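You operate a simulated robot arm through the tools that you are given. There is no shell and no other tool. Be economical: measure what you need, move in short steps, check, and stop when the job is done.

You run a simulated robot arm. Do the job below in one go: nothing can be reset, and whatever is moved stays where it is left.

JOB
Wipe the crumbs under the table basket and slide it back.
Fine: slide the basket, don't lift it; use the folded cloth and put it back.
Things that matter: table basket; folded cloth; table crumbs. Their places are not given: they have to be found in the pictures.

The check looks at the end state, three seconds after you hand in, the way a careful person would. Anything else that was tipped, shoved, dropped, spilled or broken makes it a failure.

ROBOT AND FRAMES
A 6-joint arm with a two-finger parallel gripper, fixed in place. Base frame: the origin is at the foot of the arm, x ahead of it, y to its left, z up; the work surface is at about z = 0.75. Units: m, rad, N and s.
With the tool pointing down near the work surface it reaches from about 0.36 to 0.82 m from the base axis. Its first joint turns from -2.897 to 2.897 rad. Payload 3.91 kg.
Tool frame: the origin (TCP) lies between the finger pads and is the grasp point; the fingertips stand 0.03 m ahead of it; z points along the fingers, y is the line along which they close. The gripper opens to 0.11 m. The fingers are 0.02 m wide and 0.01 m thick; the gripper's body (0.048 by 0.112 m) begins 0.055 m behind the TCP.
Orientation is told as [roll, pitch, yaw] about the base's x, y, z axes, in that order, counted from this pose: with the fingers straight down and closing along the base's y, the tool's x points along the base's -x, its y along +y and its z along -z.

CONTROLS
- The arm moves only by the tool send_rows. Its argument "series" is a list of rows, each an object of numbers (a shift or turn left out is 0, a gripper value left out holds the last): "ax", "ay", "az": the turn, a rotation vector about the tool's x, y, z in units of 180 degrees (1.0 is 180 degrees); "x", "y", "z": the shift along the tool's x, y, z in units of 100 mm (1.0 is 100 mm); "gripper": the gripper command, from -1 (shut) to 1 (fully open), values between in proportion. In form: [{"ax": .., "ay": .., "az": .., "x": .., "y": .., "z": .., "gripper": ..}, ...]. A call has 1 to 10 rows; each row is the pose to reach, as a shift and turn from the pose commanded when the call began, along the tool's axes at that moment. A call with a number of a shift or a turn outside -1 to 1 is refused whole. Each row takes 0.2 s and may step no farther than 0.05 m and 0.15 rad from the row before; otherwise, or with a gripper value out of range, the whole call is refused. A pose out of reach is approached as far as the arm can. The call stops where the force on the tool passes 40 N (or 10 N more than at its start, if that is more) or the arm is blocked; 0.2 s more then pass. The fingers move at their own pace (about 0.045 m/s each) and stop on an object; they squeeze with about 23 N. The grip force told is the motor's: it shows also when the fingers shut on nothing. Time passes only in rows, and 0.2 s behind the last, so rows that repeat a pose let the fingers close. It gives the time, the measured TCP pose, the force on the tool (base axes), the opening and the grip force at its end, in the units of the frame above (readings bear some noise), and new pictures: "show" is both (left out), scene, wrist or none.
- Cameras (640 x 400 px; columns grow to the right, rows downward): "scene" is fixed at [0.0502, 0.5003, 1.4845]; the picture's right is [0.10, -0.99, 0.00], its down [-0.83, -0.09, -0.55] and it looks along [0.54, 0.06, -0.84] (base axes); focal length 296 px, centre (320, 200). "wrist" rides on the gripper at [-0.036, 0, -0.057] in the tool frame; the picture's right is [0.00, -1.00, 0.00], its down [0.97, 0.00, -0.24] and it looks along [0.24, 0.00, 0.97] (tool axes); focal length 218 px, centre (320, 200).
- slide_trunk(by): slides the trunk up (or, below 0, down) by that many m; the arm rides with it, the base frame stays. It gives what a move gives, with no picture.
- measure_at(camera, pixels): for up to 12 pixels [column, row] of the newest picture of that camera ("zoom" is the newest enlarged one), the place [x, y, z] in the base frame of the surface seen there, good to about 0.002 m. No time passes.
- inspect(camera, box): a new picture of the part [left, top, right, bottom] of that camera's present view, enlarged. No time passes.
- hand_in(): hands the job in; it is judged then, once.

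Go step by step. Measure first, check grasps and placings, and put right what went wrong. The budget is 80 turns and 120 pictures, counting those below and the enlarged ones. Unless the task says otherwise, let go and move clear before handing in, and close with one line.

The tools are called after ">>>" as a command line: name --argument value ..., lists and objects as JSON in quotes. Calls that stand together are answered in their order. send_rows: Moves the arm, as the interface text tells. Its arguments: {"type":"object","properties":{"series":{"type":"array"},"show":{"type":"string","enum":["both","scene","wrist","none"]}},"required":["series"]} The other tools are called the same way: slide_trunk (by) slides the trunk up or down; measure_at (camera, pixels) gives the place of the surface under pixels of a picture; inspect (camera, box) takes an enlarged picture of a part of a camera's view; hand_in () hands the job in.

At the start:

```text
t: 0.0
tcp_pos: [0.4772, 0.2911, 1.1014]
tcp_rot: [0.0, 0.001, 0.001]
force: [-0.3, -0.9, 0.2]
gripper_width: 0.1101
grasp_force: 0.1
trunk travel left (down, up): [-0.425, 0.185]
```

scene: 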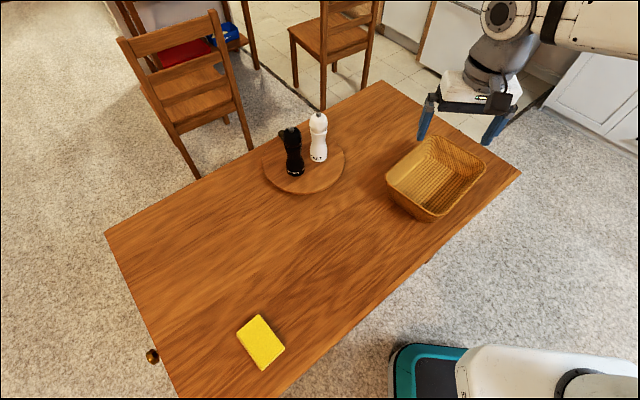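
wrist: 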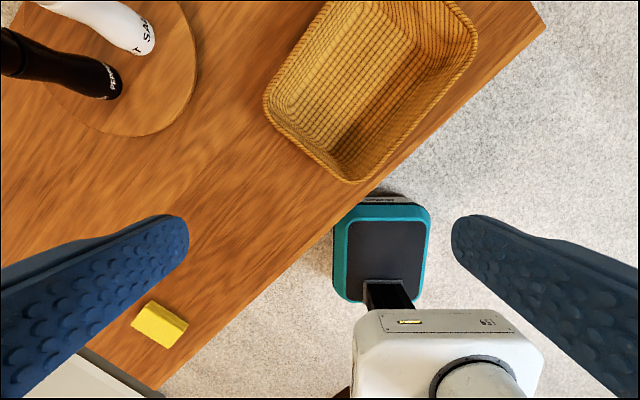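

The scene shows the basket near pixel (435,178), a yellow folded cloth at (261,342) and a tray with mills at (303,165). I'll measure these first.

>>> measure_at --camera "scene" --pixels '[[237, 332], [259, 314], [285, 349], [263, 370], [387, 178], [430, 137], [486, 164], [436, 217], [433, 178], [395, 205], [425, 221], [303, 192]]'

>>> measure_at --camera "scene" --pixels '[[380, 82], [520, 172], [106, 233], [190, 395], [345, 165], [262, 165], [430, 258], [350, 320], [300, 193], [320, 200]]'

>>> inspect --camera "scene" --box '[360, 110, 520, 240]'

>>> inspect --camera "scene" --box '[210, 290, 320, 390]'

```text
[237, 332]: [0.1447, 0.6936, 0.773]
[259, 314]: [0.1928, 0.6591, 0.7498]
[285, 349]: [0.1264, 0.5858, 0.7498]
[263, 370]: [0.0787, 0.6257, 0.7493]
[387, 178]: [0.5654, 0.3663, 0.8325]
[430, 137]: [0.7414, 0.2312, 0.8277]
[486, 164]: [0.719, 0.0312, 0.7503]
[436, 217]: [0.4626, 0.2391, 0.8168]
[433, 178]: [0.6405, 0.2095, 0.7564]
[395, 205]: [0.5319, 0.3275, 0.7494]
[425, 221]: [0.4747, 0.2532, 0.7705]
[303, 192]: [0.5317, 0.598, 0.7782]
```

```text
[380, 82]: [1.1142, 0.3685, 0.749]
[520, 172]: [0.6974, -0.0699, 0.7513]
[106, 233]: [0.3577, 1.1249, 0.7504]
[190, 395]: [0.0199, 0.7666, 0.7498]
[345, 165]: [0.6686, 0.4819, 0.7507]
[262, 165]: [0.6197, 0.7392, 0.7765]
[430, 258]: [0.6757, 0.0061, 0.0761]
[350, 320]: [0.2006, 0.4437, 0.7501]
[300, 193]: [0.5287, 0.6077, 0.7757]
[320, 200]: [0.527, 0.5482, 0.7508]
```

```text
3.08 times, centred on (440, 175) of scene
```

zoom: 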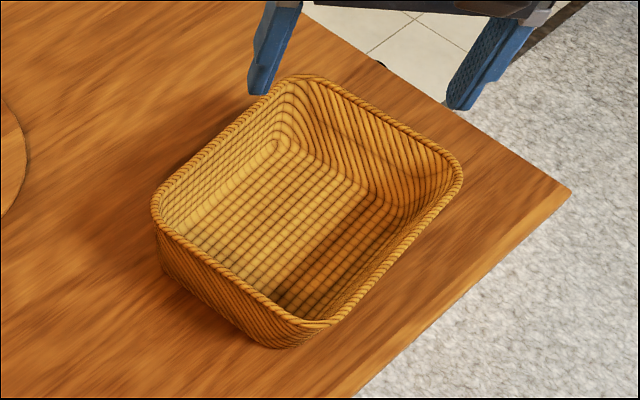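

```text
4.00 times, centred on (265, 340) of scene
```

zoom: 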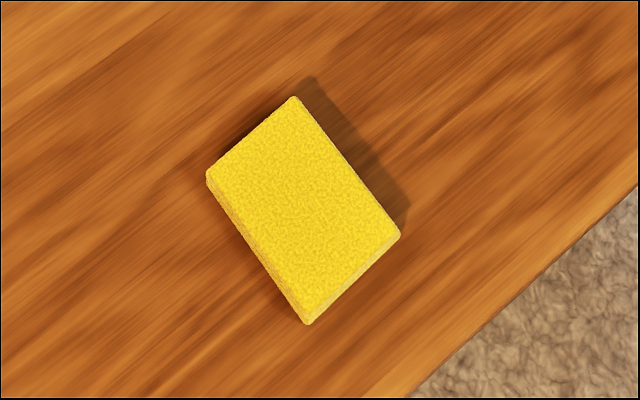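

The basket has about 0.08 m tall walls; there's a clear strip towards the cloth to slide it along. I'll zoom in on the basket rim to get its exact geometry.

>>> inspect --camera "scene" --box '[380, 165, 460, 225]'

>>> measure_at --camera "scene" --pixels '[[410.1, 195.3], [409.1, 156.5], [408.5, 155.5], [461.1, 149], [464.4, 191.2], [463.5, 190.2], [420, 185], [455, 165], [432, 160], [443, 200], [395, 170], [399, 166]]'

```text
6.67 times, centred on (420, 195) of scene
```

zoom: 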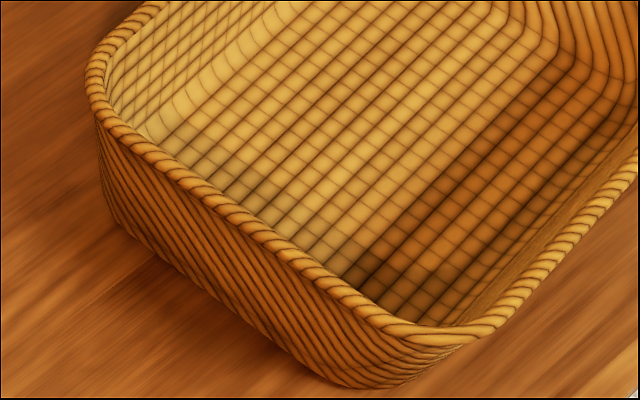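

```text
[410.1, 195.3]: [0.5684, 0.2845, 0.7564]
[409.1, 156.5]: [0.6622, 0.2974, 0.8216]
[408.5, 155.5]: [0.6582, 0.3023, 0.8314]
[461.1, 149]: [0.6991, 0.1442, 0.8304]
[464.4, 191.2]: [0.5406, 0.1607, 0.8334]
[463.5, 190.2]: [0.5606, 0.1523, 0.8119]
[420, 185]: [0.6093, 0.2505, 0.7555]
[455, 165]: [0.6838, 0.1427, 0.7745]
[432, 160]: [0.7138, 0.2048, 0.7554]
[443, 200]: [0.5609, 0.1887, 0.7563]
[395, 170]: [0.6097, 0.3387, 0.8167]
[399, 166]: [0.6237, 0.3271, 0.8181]
```

The leading wall's rim runs in the zoom from (110,125) to (380,315). I'll measure along it.

>>> measure_at --camera "zoom" --pixels '[[130, 138], [165, 165], [202, 194], [240, 222], [280, 250], [320, 280], [350, 302], [250, 250], [240, 330], [170, 240], [110, 215], [230, 318]]'

```text
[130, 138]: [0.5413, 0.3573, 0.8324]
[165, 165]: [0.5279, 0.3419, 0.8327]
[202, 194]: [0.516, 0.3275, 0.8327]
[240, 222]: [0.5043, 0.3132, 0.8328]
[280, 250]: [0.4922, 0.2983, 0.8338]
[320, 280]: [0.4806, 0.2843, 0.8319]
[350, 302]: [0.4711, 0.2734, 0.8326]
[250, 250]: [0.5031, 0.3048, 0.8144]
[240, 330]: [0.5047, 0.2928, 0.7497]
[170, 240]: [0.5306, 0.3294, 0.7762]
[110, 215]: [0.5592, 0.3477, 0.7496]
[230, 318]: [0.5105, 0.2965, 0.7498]
```

Wall rim runs along about 50° with midpoint (0.504, 0.313), z≈0.833. I'll go there from above, turning the fingers to close across that wall.

>>> send_rows --series '[{"az": -0.0464, "x": -0.05, "y": 0.04, "z": 0.17}, {"az": -0.0928, "x": -0.1, "y": 0.08, "z": 0.34}, {"az": -0.1392, "x": -0.14, "y": 0.12, "z": 0.5}, {"az": -0.1856, "x": -0.18, "y": 0.16, "z": 0.67}, {"az": -0.232, "x": -0.22, "y": 0.2, "z": 0.84}, {"az": -0.278, "x": -0.27, "y": 0.22, "z": 1.0}, {"az": -0.278, "x": -0.27, "y": 0.22, "z": 1.0}]' --show "wrist"

```text
t: 1.6
tcp_pos: [0.5056, 0.3169, 1.0033]
tcp_rot: [0.0, 0.0, 0.876]
force: [0.3, 0.2, -2.0]
gripper_width: 0.1102
grasp_force: 0.1
trunk travel left (down, up): [-0.425, 0.185]
```

wrist: 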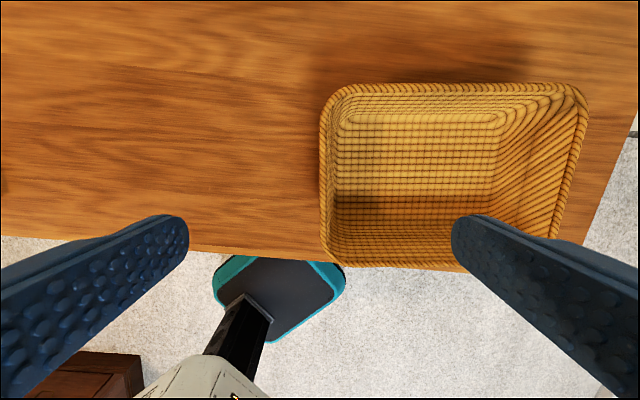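

Alignment looks square: left wall at column ~326. I'll measure it for precise centring.

>>> measure_at --camera "wrist" --pixels '[[325, 130], [326, 175], [326, 220], [450, 90], [450, 266], [572, 150], [574, 130], [400, 150], [335, 175], [345, 120], [520, 140]]'

```text
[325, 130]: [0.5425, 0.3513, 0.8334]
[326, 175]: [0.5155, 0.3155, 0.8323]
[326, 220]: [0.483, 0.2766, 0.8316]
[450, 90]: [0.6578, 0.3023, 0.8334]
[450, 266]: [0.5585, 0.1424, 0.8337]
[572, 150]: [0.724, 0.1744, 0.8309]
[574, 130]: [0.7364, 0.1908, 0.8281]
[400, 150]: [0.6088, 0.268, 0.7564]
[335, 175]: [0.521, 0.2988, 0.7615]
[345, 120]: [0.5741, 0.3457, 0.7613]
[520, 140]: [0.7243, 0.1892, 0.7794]
```

I shift 5.5 mm in tool y and descend in two steps to TCP z≈0.82.

>>> send_rows --series '[{"x": 0.05, "y": -0.055, "z": 0.4}, {"x": 0.05, "y": -0.055, "z": 0.8}, {"x": 0.05, "y": -0.055, "z": 1.0}]' --show "none"

>>> send_rows --series '[{"z": 0.3, "gripper": 0.2}, {"z": 0.6, "gripper": 0.2}, {"z": 0.82, "gripper": 0.2}, {"z": 0.82, "gripper": 0.2}]' --show "both"

```text
t: 2.4
tcp_pos: [0.507, 0.3091, 0.903]
tcp_rot: [-0.001, 0.002, 0.872]
force: [0.3, -0.2, -0.7]
gripper_width: 0.11
grasp_force: 0.1
trunk travel left (down, up): [-0.425, 0.185]
```

```text
t: 3.4
tcp_pos: [0.505, 0.3074, 0.8201]
tcp_rot: [0.0, -0.002, 0.872]
force: [0.9, -0.8, -0.5]
gripper_width: 0.066
grasp_force: 0.2
trunk travel left (down, up): [-0.425, 0.185]
```

scene: 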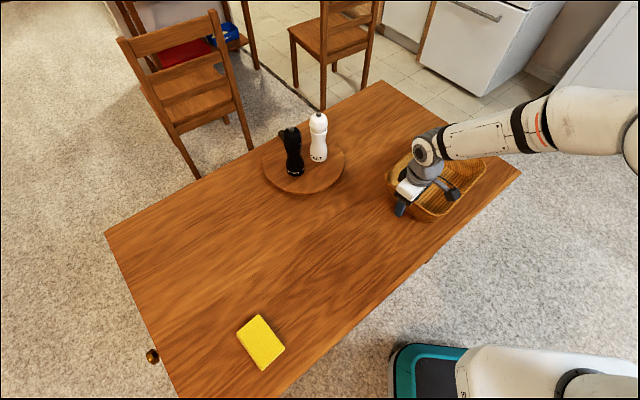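
wrist: 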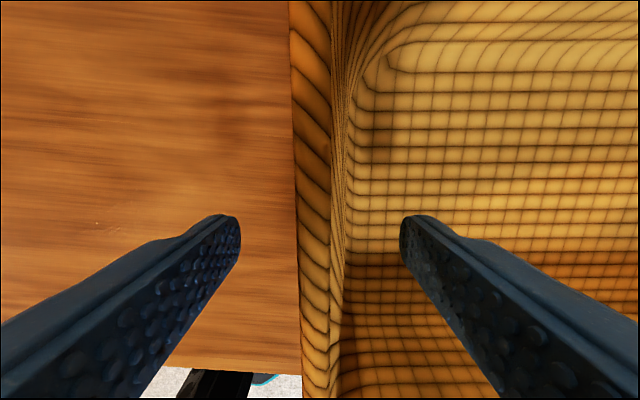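

Fingers straddle the wall evenly (wall at column ~318). Close on it.

>>> send_rows --series '[{"gripper": -1}, {"gripper": -1}, {"gripper": -1}, {"gripper": -1}, {"gripper": -1}]' --show "wrist"

```text
t: 4.6
tcp_pos: [0.5062, 0.3078, 0.8218]
tcp_rot: [-0.001, 0.001, 0.875]
force: [1.9, -1.1, 2.5]
gripper_width: 0.0109
grasp_force: 22.9
trunk travel left (down, up): [-0.425, 0.185]
```

wrist: 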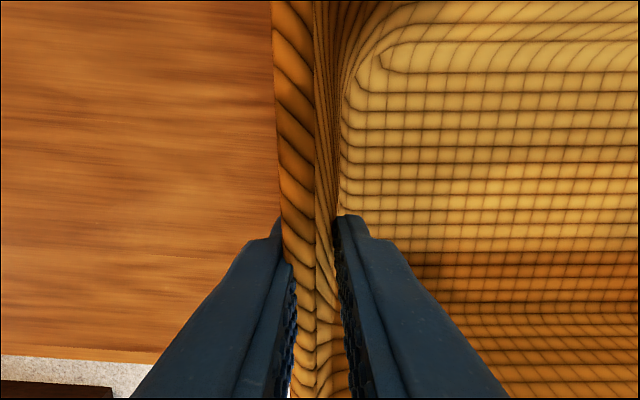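

Gripped (width 0.011 m). Slide 0.1 m parallel to the table edge toward the cloth side, slowly.

>>> send_rows --series '[{"x": -0.0105, "y": 0.1}, {"x": -0.021, "y": 0.2}, {"x": -0.042, "y": 0.4}, {"x": -0.063, "y": 0.6}, {"x": -0.084, "y": 0.8}, {"x": -0.105, "y": 0.995}]' --show "scene"

```text
t: 6.0
tcp_pos: [0.4358, 0.3807, 0.8215]
tcp_rot: [0.001, -0.002, 0.875]
force: [2.5, -3.0, 16.2]
gripper_width: 0.0109
grasp_force: 22.4
trunk travel left (down, up): [-0.425, 0.185]
```

scene: 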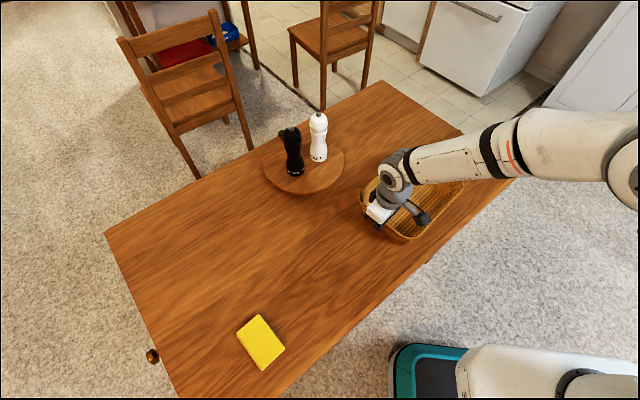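

It slides well, though with 16 N upward on the tool (pressing slightly); I'll ease by 0.5 mm and continue 0.1 m twice.

>>> send_rows --series '[{"x": -0.021, "y": 0.2, "z": -0.005}, {"x": -0.042, "y": 0.4, "z": -0.005}, {"x": -0.063, "y": 0.6, "z": -0.005}, {"x": -0.084, "y": 0.8, "z": -0.005}, {"x": -0.105, "y": 0.995, "z": -0.005}]' --show "none"

>>> send_rows --series '[{"x": -0.021, "y": 0.2}, {"x": -0.042, "y": 0.4}, {"x": -0.063, "y": 0.6}, {"x": -0.084, "y": 0.8}, {"x": -0.095, "y": 0.9}]' --show "scene"

```text
t: 7.2
tcp_pos: [0.3641, 0.45, 0.8204]
tcp_rot: [0.001, 0.0, 0.875]
force: [-0.9, -1.0, 6.3]
gripper_width: 0.011
grasp_force: 22.7
trunk travel left (down, up): [-0.425, 0.185]
```

```text
t: 8.4
tcp_pos: [0.3022, 0.5151, 0.8207]
tcp_rot: [-0.001, 0.003, 0.873]
force: [1.6, -0.4, 2.7]
gripper_width: 0.0107
grasp_force: 22.8
trunk travel left (down, up): [-0.425, 0.185]
```

scene: 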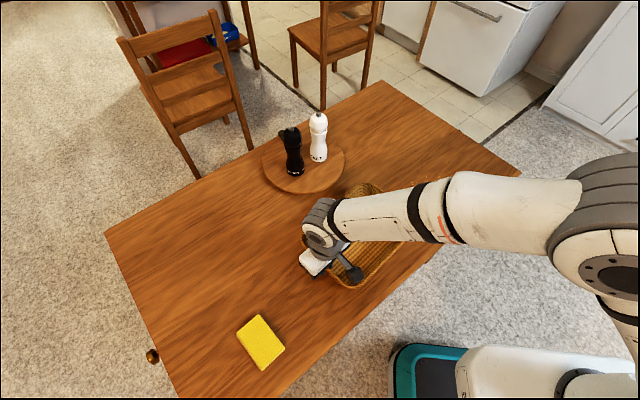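

The basket has moved 0.29 m. Release and rise clear.

>>> send_rows --series '[{"gripper": 0.2}, {"gripper": 0.2}, {"gripper": 0.2}, {"gripper": 0.2}, {"z": -0.3}, {"z": -0.6}, {"z": -1.0}]' --show "both"

```text
t: 10.0
tcp_pos: [0.305, 0.5163, 0.9211]
tcp_rot: [-0.001, 0.001, 0.872]
force: [0.5, -1.1, -1.3]
gripper_width: 0.0661
grasp_force: 0.2
trunk travel left (down, up): [-0.425, 0.185]
```

scene: 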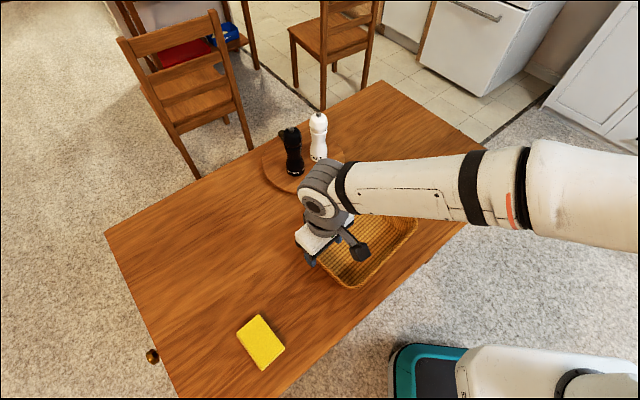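
wrist: 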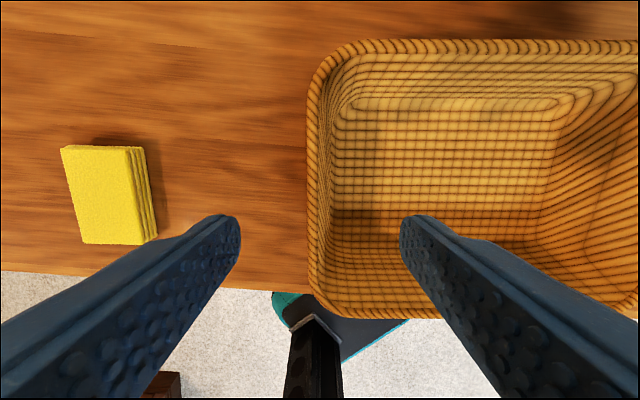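

Basket released cleanly. Next measure the cloth in the wrist image (60–158 × 145–244).

>>> measure_at --camera "wrist" --pixels '[[63, 150], [126, 149], [142, 241], [84, 241], [103, 195], [156, 235], [144, 149], [312, 110], [313, 180], [314, 250]]'

>>> measure_at --camera "scene" --pixels '[[239, 333], [258, 316], [283, 349], [263, 367], [261, 342], [250, 324], [272, 332], [251, 350]]'

```text
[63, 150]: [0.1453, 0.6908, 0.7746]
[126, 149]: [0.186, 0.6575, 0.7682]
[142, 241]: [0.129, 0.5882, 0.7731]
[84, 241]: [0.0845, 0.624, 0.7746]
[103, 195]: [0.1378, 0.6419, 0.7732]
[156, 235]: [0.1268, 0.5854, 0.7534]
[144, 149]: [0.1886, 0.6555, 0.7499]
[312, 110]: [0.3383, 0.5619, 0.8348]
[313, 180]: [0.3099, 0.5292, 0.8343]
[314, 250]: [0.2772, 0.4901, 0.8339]
```

```text
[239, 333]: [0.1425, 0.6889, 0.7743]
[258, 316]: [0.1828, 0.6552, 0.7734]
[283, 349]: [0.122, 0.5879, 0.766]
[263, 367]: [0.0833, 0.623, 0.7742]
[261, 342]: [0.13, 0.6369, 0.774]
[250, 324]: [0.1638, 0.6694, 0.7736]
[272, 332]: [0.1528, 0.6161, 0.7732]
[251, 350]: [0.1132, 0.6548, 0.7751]
```

The cloth (0.089×0.055 m, 24 mm thick) is centred at (0.135, 0.640) with its short side already along the gripper's closing axis. Move above it.

>>> send_rows --series '[{"y": 0.4, "x": 0.03, "gripper": 0.7}, {"y": 0.8, "x": 0.06}, {"y": 1.0, "x": 0.07}]' --show "none"

>>> send_rows --series '[{"y": 0.4, "x": 0.03}, {"y": 0.8, "x": 0.06}, {"y": 1.0, "x": 0.07}, {"y": 1.0, "x": 0.07, "z": 0.3}, {"y": 1.0, "x": 0.07, "z": 0.5}, {"y": 1.0, "x": 0.07, "z": 0.5}]' --show "wrist"

```text
t: 10.8
tcp_pos: [0.2215, 0.5764, 0.9175]
tcp_rot: [-0.001, 0.001, 0.874]
force: [0.0, 0.7, 0.5]
gripper_width: 0.0937
grasp_force: 0.1
trunk travel left (down, up): [-0.425, 0.185]
```

```text
t: 12.2
tcp_pos: [0.1425, 0.6339, 0.8717]
tcp_rot: [0.0, 0.0, 0.873]
force: [0.0, 0.4, -0.2]
gripper_width: 0.0936
grasp_force: 0.0
trunk travel left (down, up): [-0.425, 0.185]
```

wrist: 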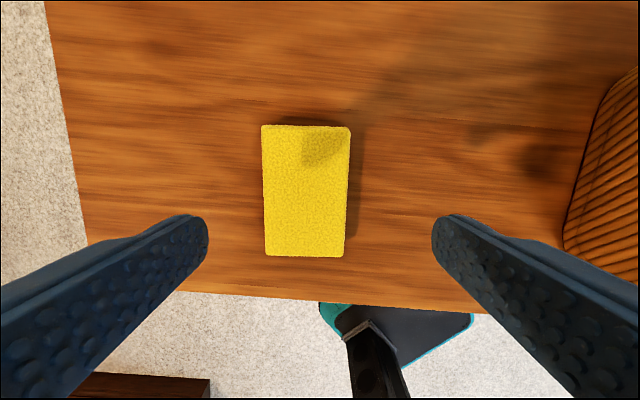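

Cloth is centred at column 306, so shift +9.5 mm in tool y, then descend to TCP z≈0.787.

>>> send_rows --series '[{"y": 0.095}, {"y": 0.095, "z": 0.3}, {"y": 0.095, "z": 0.6}, {"y": 0.095, "z": 0.85}, {"y": 0.095, "z": 0.85}]' --show "both"

```text
t: 13.4
tcp_pos: [0.135, 0.6404, 0.7856]
tcp_rot: [-0.001, 0.0, 0.872]
force: [0.9, 0.6, 0.4]
gripper_width: 0.0935
grasp_force: 0.1
trunk travel left (down, up): [-0.425, 0.185]
```

scene: 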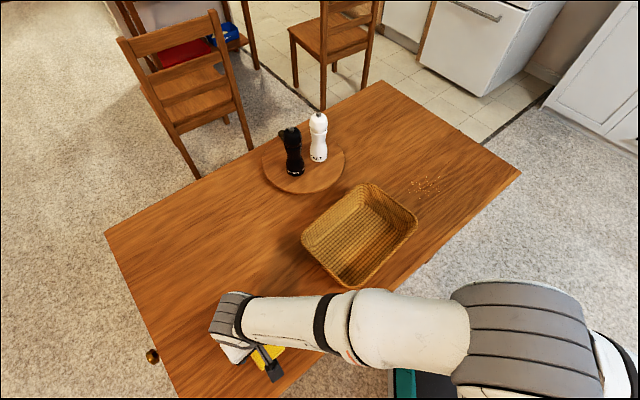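
wrist: 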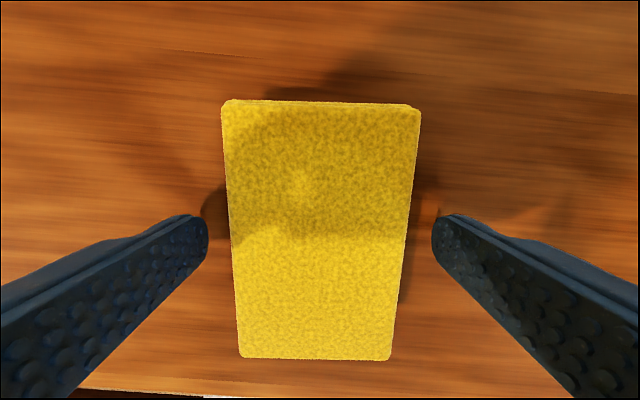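

Crumbs are now visible near scene (427,188). I close on the cloth and look at the crumbs.

>>> send_rows --series '[{"gripper": -1}, {"gripper": -1}, {"gripper": -1}, {"gripper": -1}, {"gripper": -1}]' --show "wrist"

>>> inspect --camera "scene" --box '[395, 165, 459, 205]'

>>> measure_at --camera "scene" --pixels '[[408, 182], [410, 197], [425, 178], [442, 178], [443, 192], [425, 200], [426, 188]]'

```text
t: 14.6
tcp_pos: [0.1356, 0.6402, 0.7871]
tcp_rot: [0.001, 0.001, 0.873]
force: [0.0, -1.1, 0.1]
gripper_width: 0.0651
grasp_force: 22.8
trunk travel left (down, up): [-0.425, 0.185]
```

wrist: 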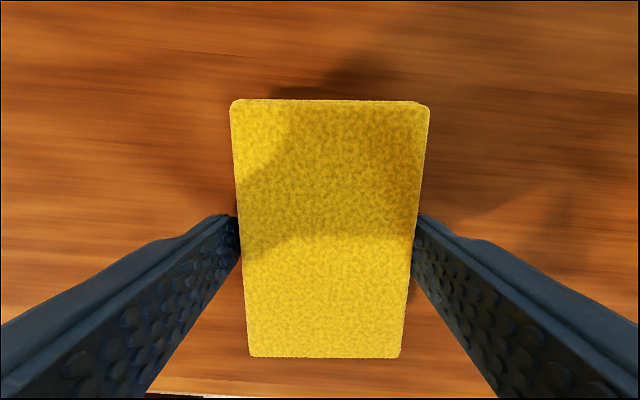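

```text
10.00 times, centred on (427, 185) of scene
```

zoom: 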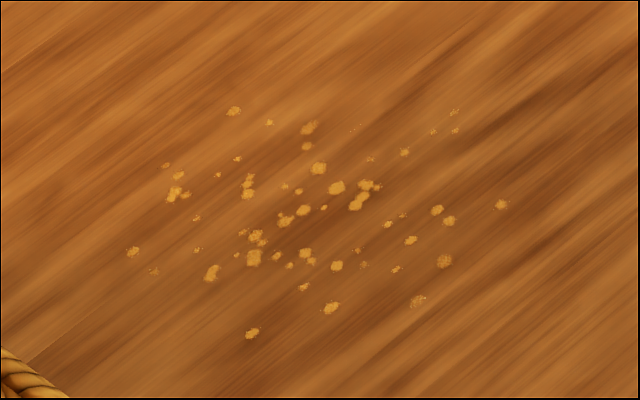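

```text
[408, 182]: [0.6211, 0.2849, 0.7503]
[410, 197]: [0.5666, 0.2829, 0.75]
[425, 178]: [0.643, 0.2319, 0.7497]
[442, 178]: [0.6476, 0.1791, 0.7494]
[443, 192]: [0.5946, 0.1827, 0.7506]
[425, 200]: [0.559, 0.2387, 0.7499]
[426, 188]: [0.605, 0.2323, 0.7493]
```

The cloth is gripped (0.065 m). Measure the crumbs' outer bounds in the zoom and lift the cloth slightly.

>>> measure_at --camera "zoom" --pixels '[[133, 252], [233, 110], [500, 204], [455, 112], [252, 333], [418, 300], [166, 166], [308, 128], [445, 261], [330, 308], [10, 355]]'

>>> send_rows --series '[{"z": -0.3}, {"z": -0.6}, {"z": -1.0}, {"z": -1.0}]' --show "wrist"

```text
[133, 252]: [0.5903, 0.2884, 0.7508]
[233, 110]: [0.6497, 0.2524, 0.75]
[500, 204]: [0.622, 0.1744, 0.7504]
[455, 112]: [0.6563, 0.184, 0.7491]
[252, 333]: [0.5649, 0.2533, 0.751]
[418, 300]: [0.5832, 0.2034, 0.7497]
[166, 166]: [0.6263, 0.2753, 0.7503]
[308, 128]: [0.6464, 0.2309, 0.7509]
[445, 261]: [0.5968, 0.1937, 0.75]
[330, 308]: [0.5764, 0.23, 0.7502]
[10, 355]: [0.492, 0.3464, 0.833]
```

```text
t: 15.6
tcp_pos: [0.1347, 0.6405, 0.8865]
tcp_rot: [0.0, 0.0, 0.872]
force: [-0.1, 1.0, -0.3]
gripper_width: 0.0649
grasp_force: 23.3
trunk travel left (down, up): [-0.425, 0.185]
```

wrist: 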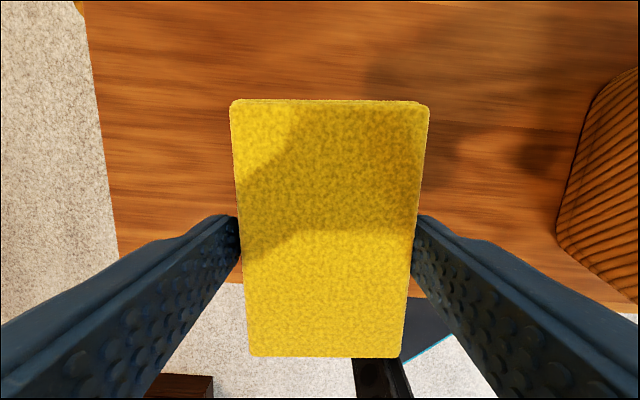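

Cloth lifted securely. The crumbs span u∈[0.53,0.61], o∈[-0.385,-0.268] in wall coordinates; I'll rise and carry the cloth over the basket to that patch.

>>> send_rows --series '[{"z": -0.3}, {"z": -0.6}, {"z": -0.7, "y": -0.4}, {"z": -0.7, "y": -0.8}, {"z": -0.7, "y": -1.0}]' --show "none"

>>> send_rows --series '[{"y": -0.35}, {"y": -0.7}, {"y": -1.0}]' --show "none"

>>> send_rows --series '[{"y": -0.35}, {"y": -0.7}, {"y": -1.0}]' --show "none"

>>> send_rows --series '[{"y": -0.35}, {"y": -0.7}, {"y": -1.0}]' --show "none"

>>> send_rows --series '[{"y": -0.35}, {"y": -0.7}, {"y": -1.0}]' --show "none"

>>> send_rows --series '[{"y": -0.35}, {"y": -0.7}, {"y": -0.9}, {"y": -0.9}]' --show "both"

```text
t: 16.8
tcp_pos: [0.2103, 0.5728, 0.9567]
tcp_rot: [0.0, 0.0, 0.873]
force: [-0.5, 0.2, 0.1]
gripper_width: 0.0649
grasp_force: 22.9
trunk travel left (down, up): [-0.425, 0.185]
```

```text
t: 17.6
tcp_pos: [0.2874, 0.5109, 0.9578]
tcp_rot: [-0.001, -0.001, 0.874]
force: [0.3, 0.1, -0.7]
gripper_width: 0.065
grasp_force: 23.1
trunk travel left (down, up): [-0.425, 0.185]
```

```text
t: 18.4
tcp_pos: [0.3656, 0.4456, 0.9541]
tcp_rot: [0.0, 0.0, 0.873]
force: [-0.6, 0.6, -0.7]
gripper_width: 0.0649
grasp_force: 23.1
trunk travel left (down, up): [-0.425, 0.185]
```

```text
t: 19.2
tcp_pos: [0.438, 0.3811, 0.9561]
tcp_rot: [0.001, 0.0, 0.873]
force: [-0.5, 0.0, -1.0]
gripper_width: 0.0653
grasp_force: 23.3
trunk travel left (down, up): [-0.425, 0.185]
```

```text
t: 20.0
tcp_pos: [0.5156, 0.3201, 0.9521]
tcp_rot: [0.001, 0.001, 0.873]
force: [0.3, -0.2, 0.3]
gripper_width: 0.0649
grasp_force: 22.8
trunk travel left (down, up): [-0.425, 0.185]
```

```text
t: 21.0
tcp_pos: [0.5857, 0.2585, 0.9554]
tcp_rot: [0.002, 0.0, 0.876]
force: [-0.8, 0.9, -0.7]
gripper_width: 0.0649
grasp_force: 23.2
trunk travel left (down, up): [-0.425, 0.185]
```

scene: 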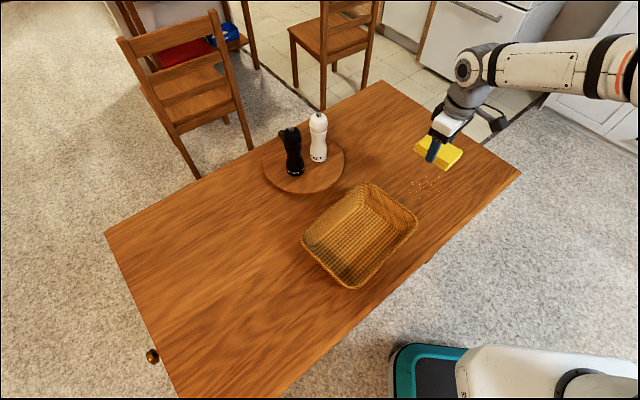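
wrist: 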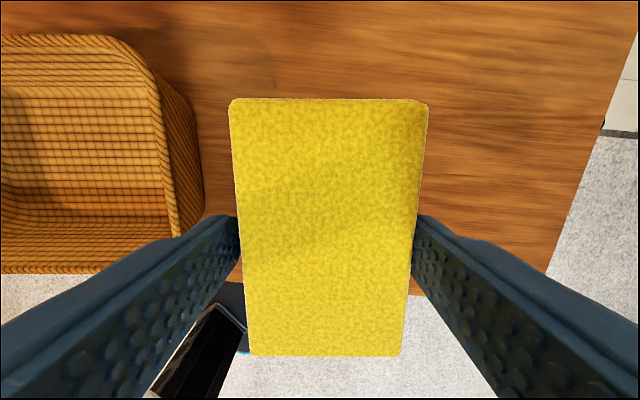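

Crumbs lie just below-left; move +38 mm in y, descend to just above the table.

>>> send_rows --series '[{"y": 0.2, "z": 0.3}, {"y": 0.38, "z": 0.65}, {"y": 0.38, "z": 1.0}, {"y": 0.38, "z": 1.0}]' --show "none"

>>> send_rows --series '[{"z": 0.3}, {"z": 0.5}, {"z": 0.6}, {"z": 0.66}, {"z": 0.69}, {"z": 0.69}]' --show "scene"

```text
t: 22.0
tcp_pos: [0.5578, 0.2852, 0.8561]
tcp_rot: [0.0, 0.0, 0.872]
force: [-0.2, -0.5, -0.6]
gripper_width: 0.065
grasp_force: 22.8
trunk travel left (down, up): [-0.425, 0.185]
```

```text
t: 23.4
tcp_pos: [0.5569, 0.2852, 0.7861]
tcp_rot: [-0.001, 0.001, 0.873]
force: [0.8, -0.9, -0.4]
gripper_width: 0.0651
grasp_force: 22.4
trunk travel left (down, up): [-0.425, 0.185]
```

scene: 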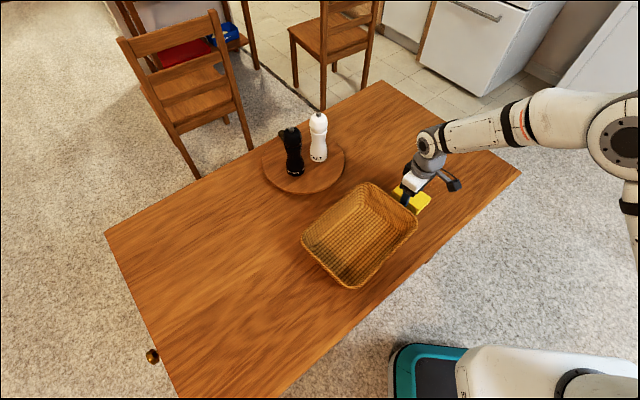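

No contact force yet; press down in 1 mm steps.

>>> send_rows --series '[{"z": 0.01}, {"z": 0.015}, {"z": 0.02}, {"z": 0.02}]' --show "none"

```text
t: 24.4
tcp_pos: [0.5571, 0.285, 0.786]
tcp_rot: [0.0, -0.002, 0.872]
force: [1.1, -3.6, 8.4]
gripper_width: 0.065
grasp_force: 23.4
trunk travel left (down, up): [-0.425, 0.185]
```

Contact at 8 N. Begin wiping: stroke out along -y, offset in x, keeping pressure.

>>> send_rows --series '[{"x": 0.1, "y": 0}, {"x": 0.2, "y": -0.2}, {"x": 0.2, "y": -0.4}, {"x": 0.2, "y": -0.6}, {"x": 0.2, "y": -0.8}, {"x": 0.2, "y": -1.0}]' --show "none"

>>> send_rows --series '[{"y": -0.2}, {"y": -0.4}, {"y": -0.6}, {"x": -0.2, "y": -0.6}, {"x": -0.4, "y": -0.6}, {"x": -0.4, "y": -0.4}, {"x": -0.4, "y": -0.2}, {"x": -0.4, "y": 0}, {"x": -0.4, "y": 0.2}, {"x": -0.4, "y": 0.4}]' --show "scene"

```text
t: 25.8
tcp_pos: [0.6228, 0.2061, 0.7863]
tcp_rot: [0.001, -0.001, 0.873]
force: [-2.9, 1.2, 10.3]
gripper_width: 0.065
grasp_force: 22.8
trunk travel left (down, up): [-0.425, 0.185]
```

```text
t: 28.0
tcp_pos: [0.6158, 0.2643, 0.7863]
tcp_rot: [0.002, 0.002, 0.874]
force: [-0.8, 0.5, 1.3]
gripper_width: 0.065
grasp_force: 22.9
trunk travel left (down, up): [-0.425, 0.185]
```

scene: 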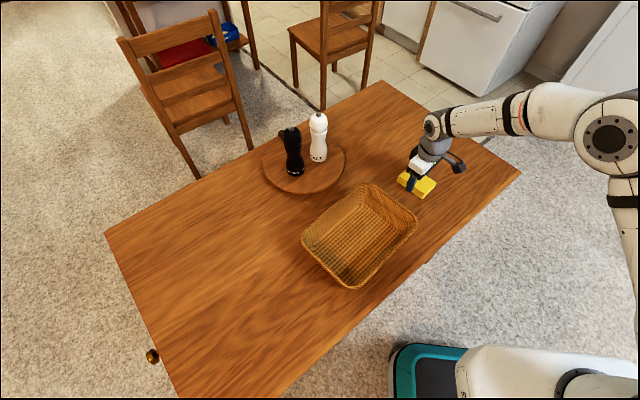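

Visible area is clean so far. Finish the return stroke with slight added pressure, then one more middle pass.

>>> send_rows --series '[{"y": 0.2, "z": 0.005}, {"y": 0.4, "z": 0.005}, {"y": 0.6, "z": 0.005}, {"x": 0.2, "y": 0.6, "z": 0.005}, {"x": 0.2, "y": 0.4, "z": 0.005}, {"x": 0.2, "y": 0.2, "z": 0.005}, {"x": 0.2, "y": 0, "z": 0.005}, {"x": 0.2, "y": -0.2, "z": 0.005}, {"x": 0.2, "y": -0.4, "z": 0.005}, {"x": 0.2, "y": -0.6, "z": 0.005}]' --show "none"

>>> send_rows --series '[{"z": -0.3}, {"z": -0.6}, {"z": -1.0}]' --show "none"

>>> send_rows --series '[{"z": -0.4}, {"z": -0.7}, {"z": -0.7}]' --show "both"

>>> inspect --camera "scene" --box '[380, 150, 476, 210]'

```text
t: 30.2
tcp_pos: [0.6496, 0.2093, 0.7843]
tcp_rot: [-0.002, 0.0, 0.872]
force: [-4.4, 3.0, 18.2]
gripper_width: 0.0651
grasp_force: 22.9
trunk travel left (down, up): [-0.425, 0.185]
```

```text
t: 31.0
tcp_pos: [0.6469, 0.2062, 0.8866]
tcp_rot: [-0.001, 0.0, 0.873]
force: [0.1, 0.3, -0.4]
gripper_width: 0.0652
grasp_force: 22.4
trunk travel left (down, up): [-0.425, 0.185]
```

```text
t: 31.8
tcp_pos: [0.651, 0.2078, 0.9565]
tcp_rot: [-0.002, 0.0, 0.872]
force: [0.5, 0.2, -0.1]
gripper_width: 0.0653
grasp_force: 23.0
trunk travel left (down, up): [-0.425, 0.185]
```

scene: 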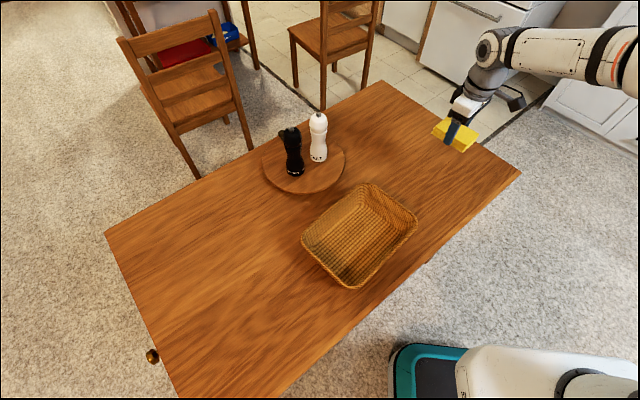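
wrist: 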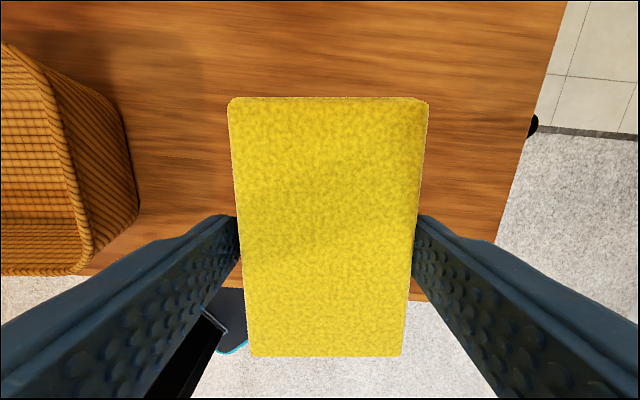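

```text
6.67 times, centred on (428, 180) of scene
```

zoom: 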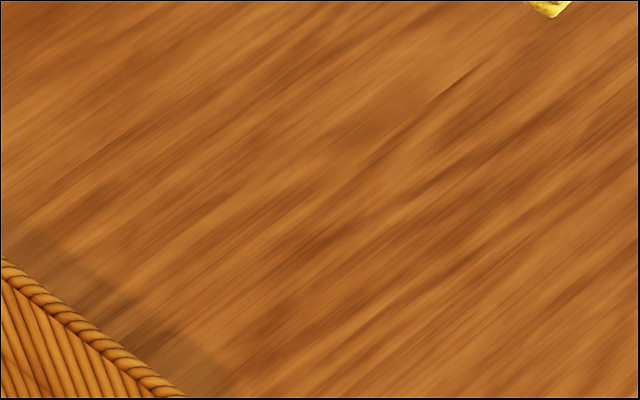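

All crumbs are gone. Carry the cloth back 0.673 m along +y tool at the same height.

>>> send_rows --series '[{"y": 0.35}, {"y": 0.7}, {"y": 1.0}]' --show "none"

>>> send_rows --series '[{"y": 0.35}, {"y": 0.7}, {"y": 1.0}]' --show "none"

>>> send_rows --series '[{"y": 0.35}, {"y": 0.7}, {"y": 1.0}]' --show "none"

>>> send_rows --series '[{"y": 0.35}, {"y": 0.7}, {"y": 1.0}]' --show "none"

>>> send_rows --series '[{"y": 0.35}, {"y": 0.7}, {"y": 1.0}]' --show "none"

>>> send_rows --series '[{"y": 0.35}, {"y": 0.7}, {"y": 1.0}]' --show "none"

>>> send_rows --series '[{"y": 0.35}, {"y": 0.72}, {"y": 0.72}]' --show "both"

```text
t: 32.6
tcp_pos: [0.5747, 0.274, 0.9535]
tcp_rot: [0.0, 0.0, 0.872]
force: [0.2, -0.5, -0.1]
gripper_width: 0.065
grasp_force: 23.2
trunk travel left (down, up): [-0.425, 0.185]
```

```text
t: 33.4
tcp_pos: [0.4948, 0.3377, 0.9541]
tcp_rot: [0.0, 0.0, 0.872]
force: [0.4, 0.3, -1.6]
gripper_width: 0.0649
grasp_force: 23.3
trunk travel left (down, up): [-0.425, 0.185]
```

```text
t: 34.2
tcp_pos: [0.4214, 0.403, 0.9549]
tcp_rot: [0.001, 0.001, 0.873]
force: [0.6, -0.4, 0.3]
gripper_width: 0.0652
grasp_force: 22.7
trunk travel left (down, up): [-0.425, 0.185]
```

```text
t: 35.0
tcp_pos: [0.3431, 0.466, 0.955]
tcp_rot: [0.001, 0.0, 0.873]
force: [0.1, -0.1, 0.6]
gripper_width: 0.0649
grasp_force: 22.8
trunk travel left (down, up): [-0.425, 0.185]
```

```text
t: 35.8
tcp_pos: [0.2651, 0.5313, 0.9507]
tcp_rot: [0.001, -0.001, 0.873]
force: [0.3, 0.0, 0.7]
gripper_width: 0.065
grasp_force: 23.2
trunk travel left (down, up): [-0.425, 0.185]
```

```text
t: 36.6
tcp_pos: [0.1894, 0.5956, 0.9512]
tcp_rot: [-0.001, -0.001, 0.874]
force: [1.2, 0.5, -0.7]
gripper_width: 0.065
grasp_force: 23.1
trunk travel left (down, up): [-0.425, 0.185]
```

```text
t: 37.4
tcp_pos: [0.1352, 0.6409, 0.9546]
tcp_rot: [-0.001, 0.0, 0.873]
force: [0.4, 0.0, 0.2]
gripper_width: 0.0649
grasp_force: 23.5
trunk travel left (down, up): [-0.425, 0.185]
```

scene: 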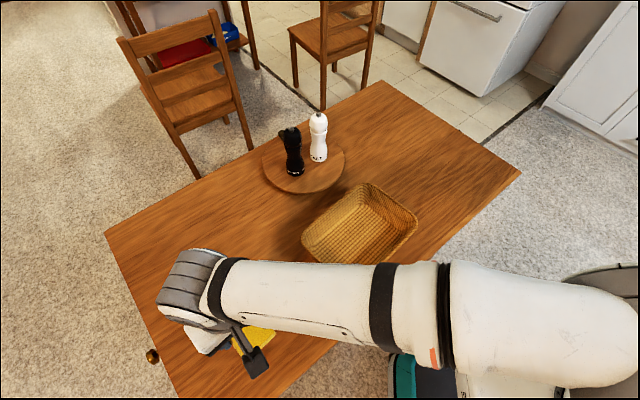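
wrist: 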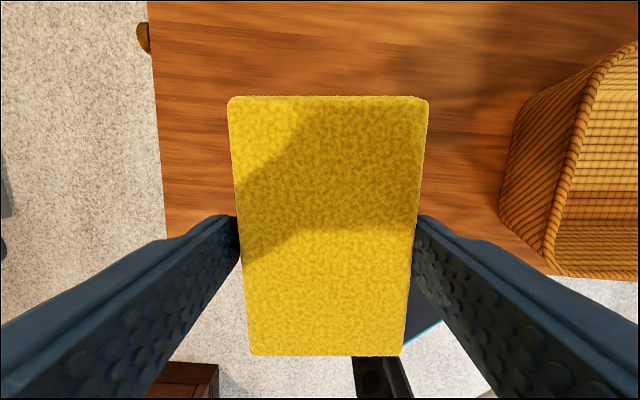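

Right above the original spot. Lower to contact.

>>> send_rows --series '[{"z": 0.35}, {"z": 0.7}, {"z": 1.0}, {"z": 1.0}]' --show "none"

>>> send_rows --series '[{"z": 0.3}, {"z": 0.55}, {"z": 0.63}, {"z": 0.67}, {"z": 0.68}]' --show "none"

```text
t: 38.4
tcp_pos: [0.1318, 0.6418, 0.8535]
tcp_rot: [0.0, 0.0, 0.873]
force: [0.1, -0.2, -0.8]
gripper_width: 0.0652
grasp_force: 23.2
trunk travel left (down, up): [-0.425, 0.185]
```

```text
t: 39.6
tcp_pos: [0.133, 0.64, 0.7874]
tcp_rot: [0.0, 0.0, 0.872]
force: [0.0, -0.2, -0.2]
gripper_width: 0.0649
grasp_force: 22.8
trunk travel left (down, up): [-0.425, 0.185]
```

Near the table; go 1 mm more, then open and rise.

>>> send_rows --series '[{"z": 0.01}, {"z": 0.01, "gripper": 0.7}, {"z": 0.01, "gripper": 0.7}, {"z": 0.01, "gripper": 0.7}, {"z": -0.3}, {"z": -0.6}, {"z": -1.0}]' --show "none"

>>> send_rows --series '[{"z": -0.35}, {"z": -0.35, "y": -0.35}, {"z": -0.35, "y": -0.7}, {"z": -0.35, "y": -1.0}, {"z": -0.35, "y": -1.0}]' --show "both"

```text
t: 41.2
tcp_pos: [0.1333, 0.6419, 0.8843]
tcp_rot: [-0.001, 0.001, 0.873]
force: [0.1, 0.6, -0.6]
gripper_width: 0.0934
grasp_force: 0.0
trunk travel left (down, up): [-0.425, 0.185]
```

```text
t: 42.4
tcp_pos: [0.2083, 0.5771, 0.9238]
tcp_rot: [0.0, -0.001, 0.871]
force: [0.4, 0.7, 0.9]
gripper_width: 0.0936
grasp_force: 0.0
trunk travel left (down, up): [-0.425, 0.185]
```

scene: 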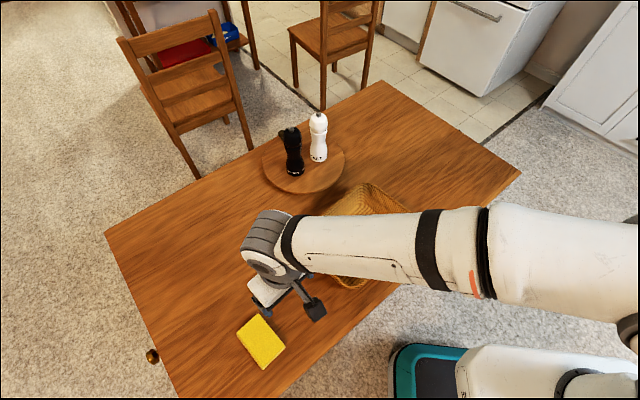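
wrist: 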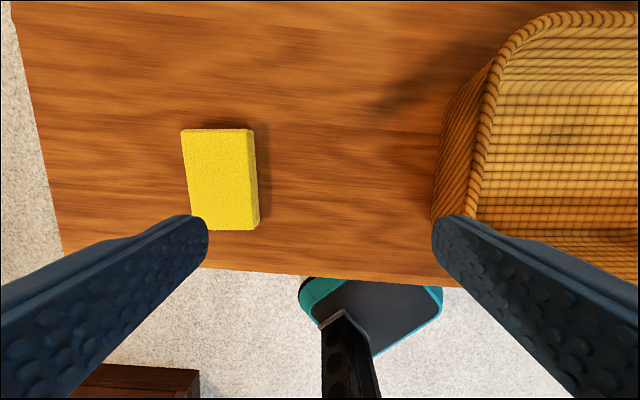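

The cloth is back at its place. Return above the basket's leading wall, (0.304, 0.5155).

>>> send_rows --series '[{"y": -0.35, "x": -0.05, "gripper": 0.2}, {"y": -0.7, "x": -0.1}, {"y": -1.0, "x": -0.14}]' --show "none"

>>> send_rows --series '[{"y": -0.13}, {"y": -0.13}, {"y": -0.13}]' --show "wrist"

```text
t: 43.2
tcp_pos: [0.2964, 0.5231, 0.9216]
tcp_rot: [0.001, 0.001, 0.874]
force: [0.2, 0.6, 0.8]
gripper_width: 0.0659
grasp_force: 0.0
trunk travel left (down, up): [-0.425, 0.185]
```

```text
t: 44.0
tcp_pos: [0.3073, 0.5145, 0.9217]
tcp_rot: [0.001, 0.0, 0.873]
force: [-0.1, -0.5, -0.8]
gripper_width: 0.0663
grasp_force: 0.0
trunk travel left (down, up): [-0.425, 0.185]
```

wrist: 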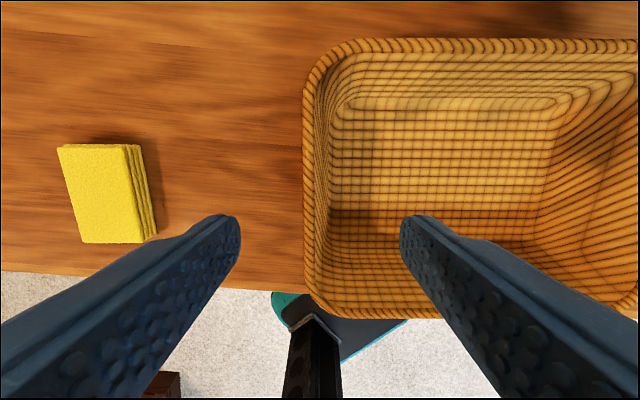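

Wall is at column ~310; shift +3 mm in y and descend to z≈0.8205.

>>> send_rows --series '[{"y": 0.03, "z": 0.3}, {"y": 0.03, "z": 0.6}, {"y": 0.03, "z": 0.9}, {"y": 0.03, "z": 1.0}, {"y": 0.03, "z": 1.01}]' --show "none"

>>> send_rows --series '[{"gripper": -1}, {"gripper": -1}, {"gripper": -1}, {"gripper": -1}, {"gripper": -1}]' --show "both"

```text
refused: 1.01 is not a number from -1 to 1
```

```text
t: 45.2
tcp_pos: [0.3059, 0.5151, 0.9218]
tcp_rot: [0.0, -0.001, 0.873]
force: [0.1, 1.0, 0.2]
gripper_width: 0.0
grasp_force: 22.5
trunk travel left (down, up): [-0.425, 0.185]
```

scene: 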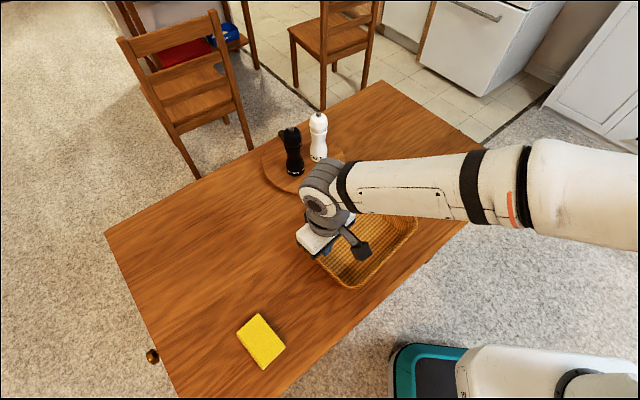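
wrist: 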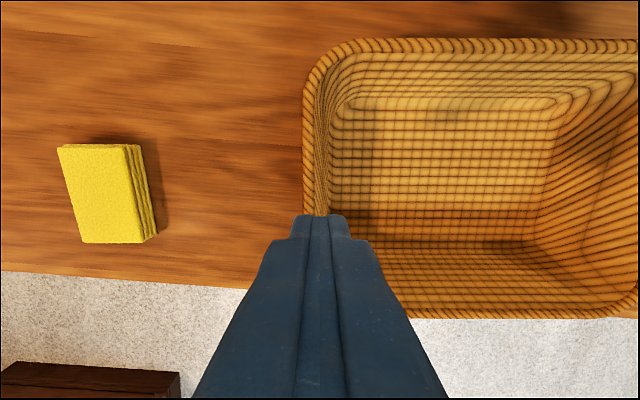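

The descent was refused (1.01), so the fingers shut in the air harmlessly. Reopen, then descend within limits.

>>> send_rows --series '[{"gripper": 0.2}, {"gripper": 0.2}, {"gripper": 0.2}, {"gripper": 0.2}, {"y": 0.03, "z": 0.3}, {"y": 0.03, "z": 0.6}, {"y": 0.03, "z": 0.9}, {"y": 0.03, "z": 1.0}, {"y": 0.03, "z": 1.0}]' --show "wrist"

```text
t: 47.2
tcp_pos: [0.3031, 0.5164, 0.8216]
tcp_rot: [-0.001, 0.002, 0.875]
force: [0.0, -0.2, 0.1]
gripper_width: 0.0658
grasp_force: 0.0
trunk travel left (down, up): [-0.425, 0.185]
```

wrist: 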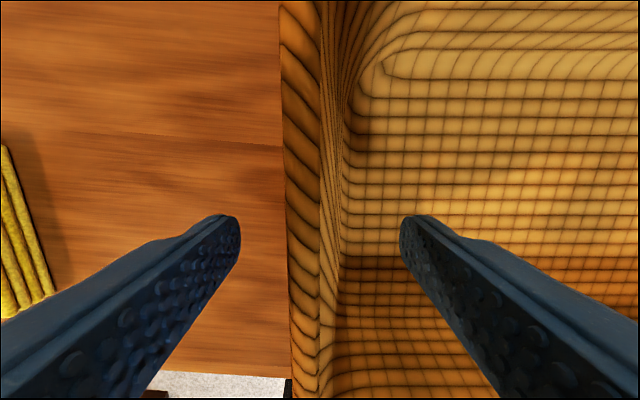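

Straddled well. Close.

>>> send_rows --series '[{"gripper": -1}, {"gripper": -1}, {"gripper": -1}, {"gripper": -1}, {"gripper": -1}]' --show "wrist"

```text
t: 48.4
tcp_pos: [0.3025, 0.5167, 0.8215]
tcp_rot: [0.001, -0.001, 0.871]
force: [-0.6, -1.7, 1.9]
gripper_width: 0.0107
grasp_force: 22.6
trunk travel left (down, up): [-0.425, 0.185]
```

wrist: 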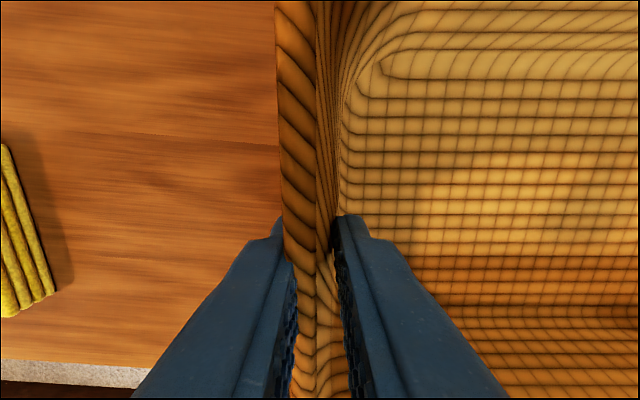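

Grip matches the first one. Slide back 0.29 m along the reverse path.

>>> send_rows --series '[{"x": 0.0105, "y": -0.1}, {"x": 0.021, "y": -0.2}, {"x": 0.042, "y": -0.4}, {"x": 0.063, "y": -0.6}, {"x": 0.084, "y": -0.8}, {"x": 0.104, "y": -0.995}]' --show "none"

>>> send_rows --series '[{"x": 0.021, "y": -0.2}, {"x": 0.042, "y": -0.4}, {"x": 0.063, "y": -0.6}, {"x": 0.084, "y": -0.8}, {"x": 0.104, "y": -0.995}]' --show "none"

>>> send_rows --series '[{"x": 0.021, "y": -0.2}, {"x": 0.042, "y": -0.4}, {"x": 0.063, "y": -0.6}, {"x": 0.084, "y": -0.8}, {"x": 0.094, "y": -0.905}, {"x": 0.094, "y": -0.905}]' --show "both"

```text
t: 49.8
tcp_pos: [0.3738, 0.4434, 0.8212]
tcp_rot: [0.0, 0.0, 0.875]
force: [1.2, -0.8, 3.8]
gripper_width: 0.0105
grasp_force: 22.7
trunk travel left (down, up): [-0.425, 0.185]
```

```text
t: 51.0
tcp_pos: [0.4426, 0.3695, 0.8239]
tcp_rot: [0.001, 0.001, 0.873]
force: [-0.2, -2.5, 2.2]
gripper_width: 0.0107
grasp_force: 22.9
trunk travel left (down, up): [-0.425, 0.185]
```

```text
t: 52.4
tcp_pos: [0.507, 0.3091, 0.8215]
tcp_rot: [-0.001, -0.001, 0.874]
force: [-1.1, 2.4, 5.2]
gripper_width: 0.0107
grasp_force: 23.5
trunk travel left (down, up): [-0.425, 0.185]
```

scene: 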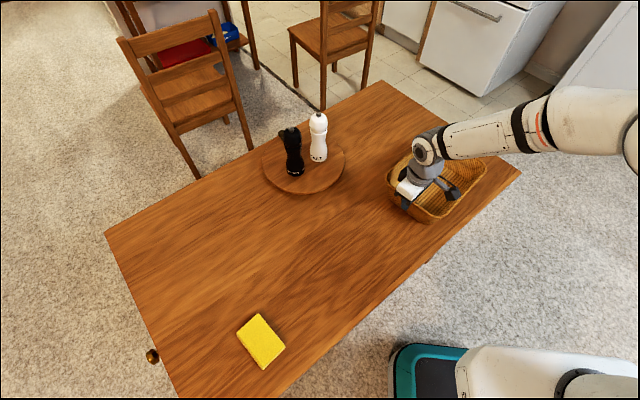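
wrist: 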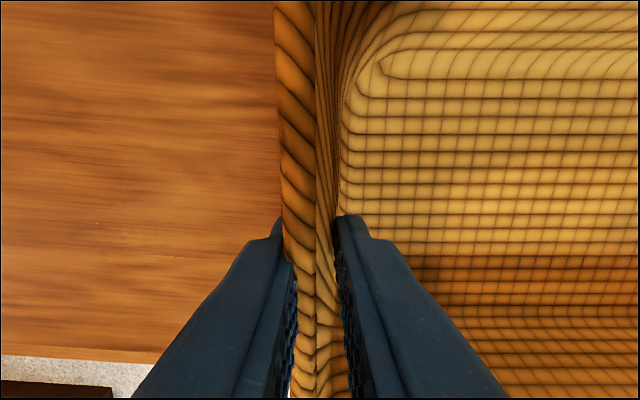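

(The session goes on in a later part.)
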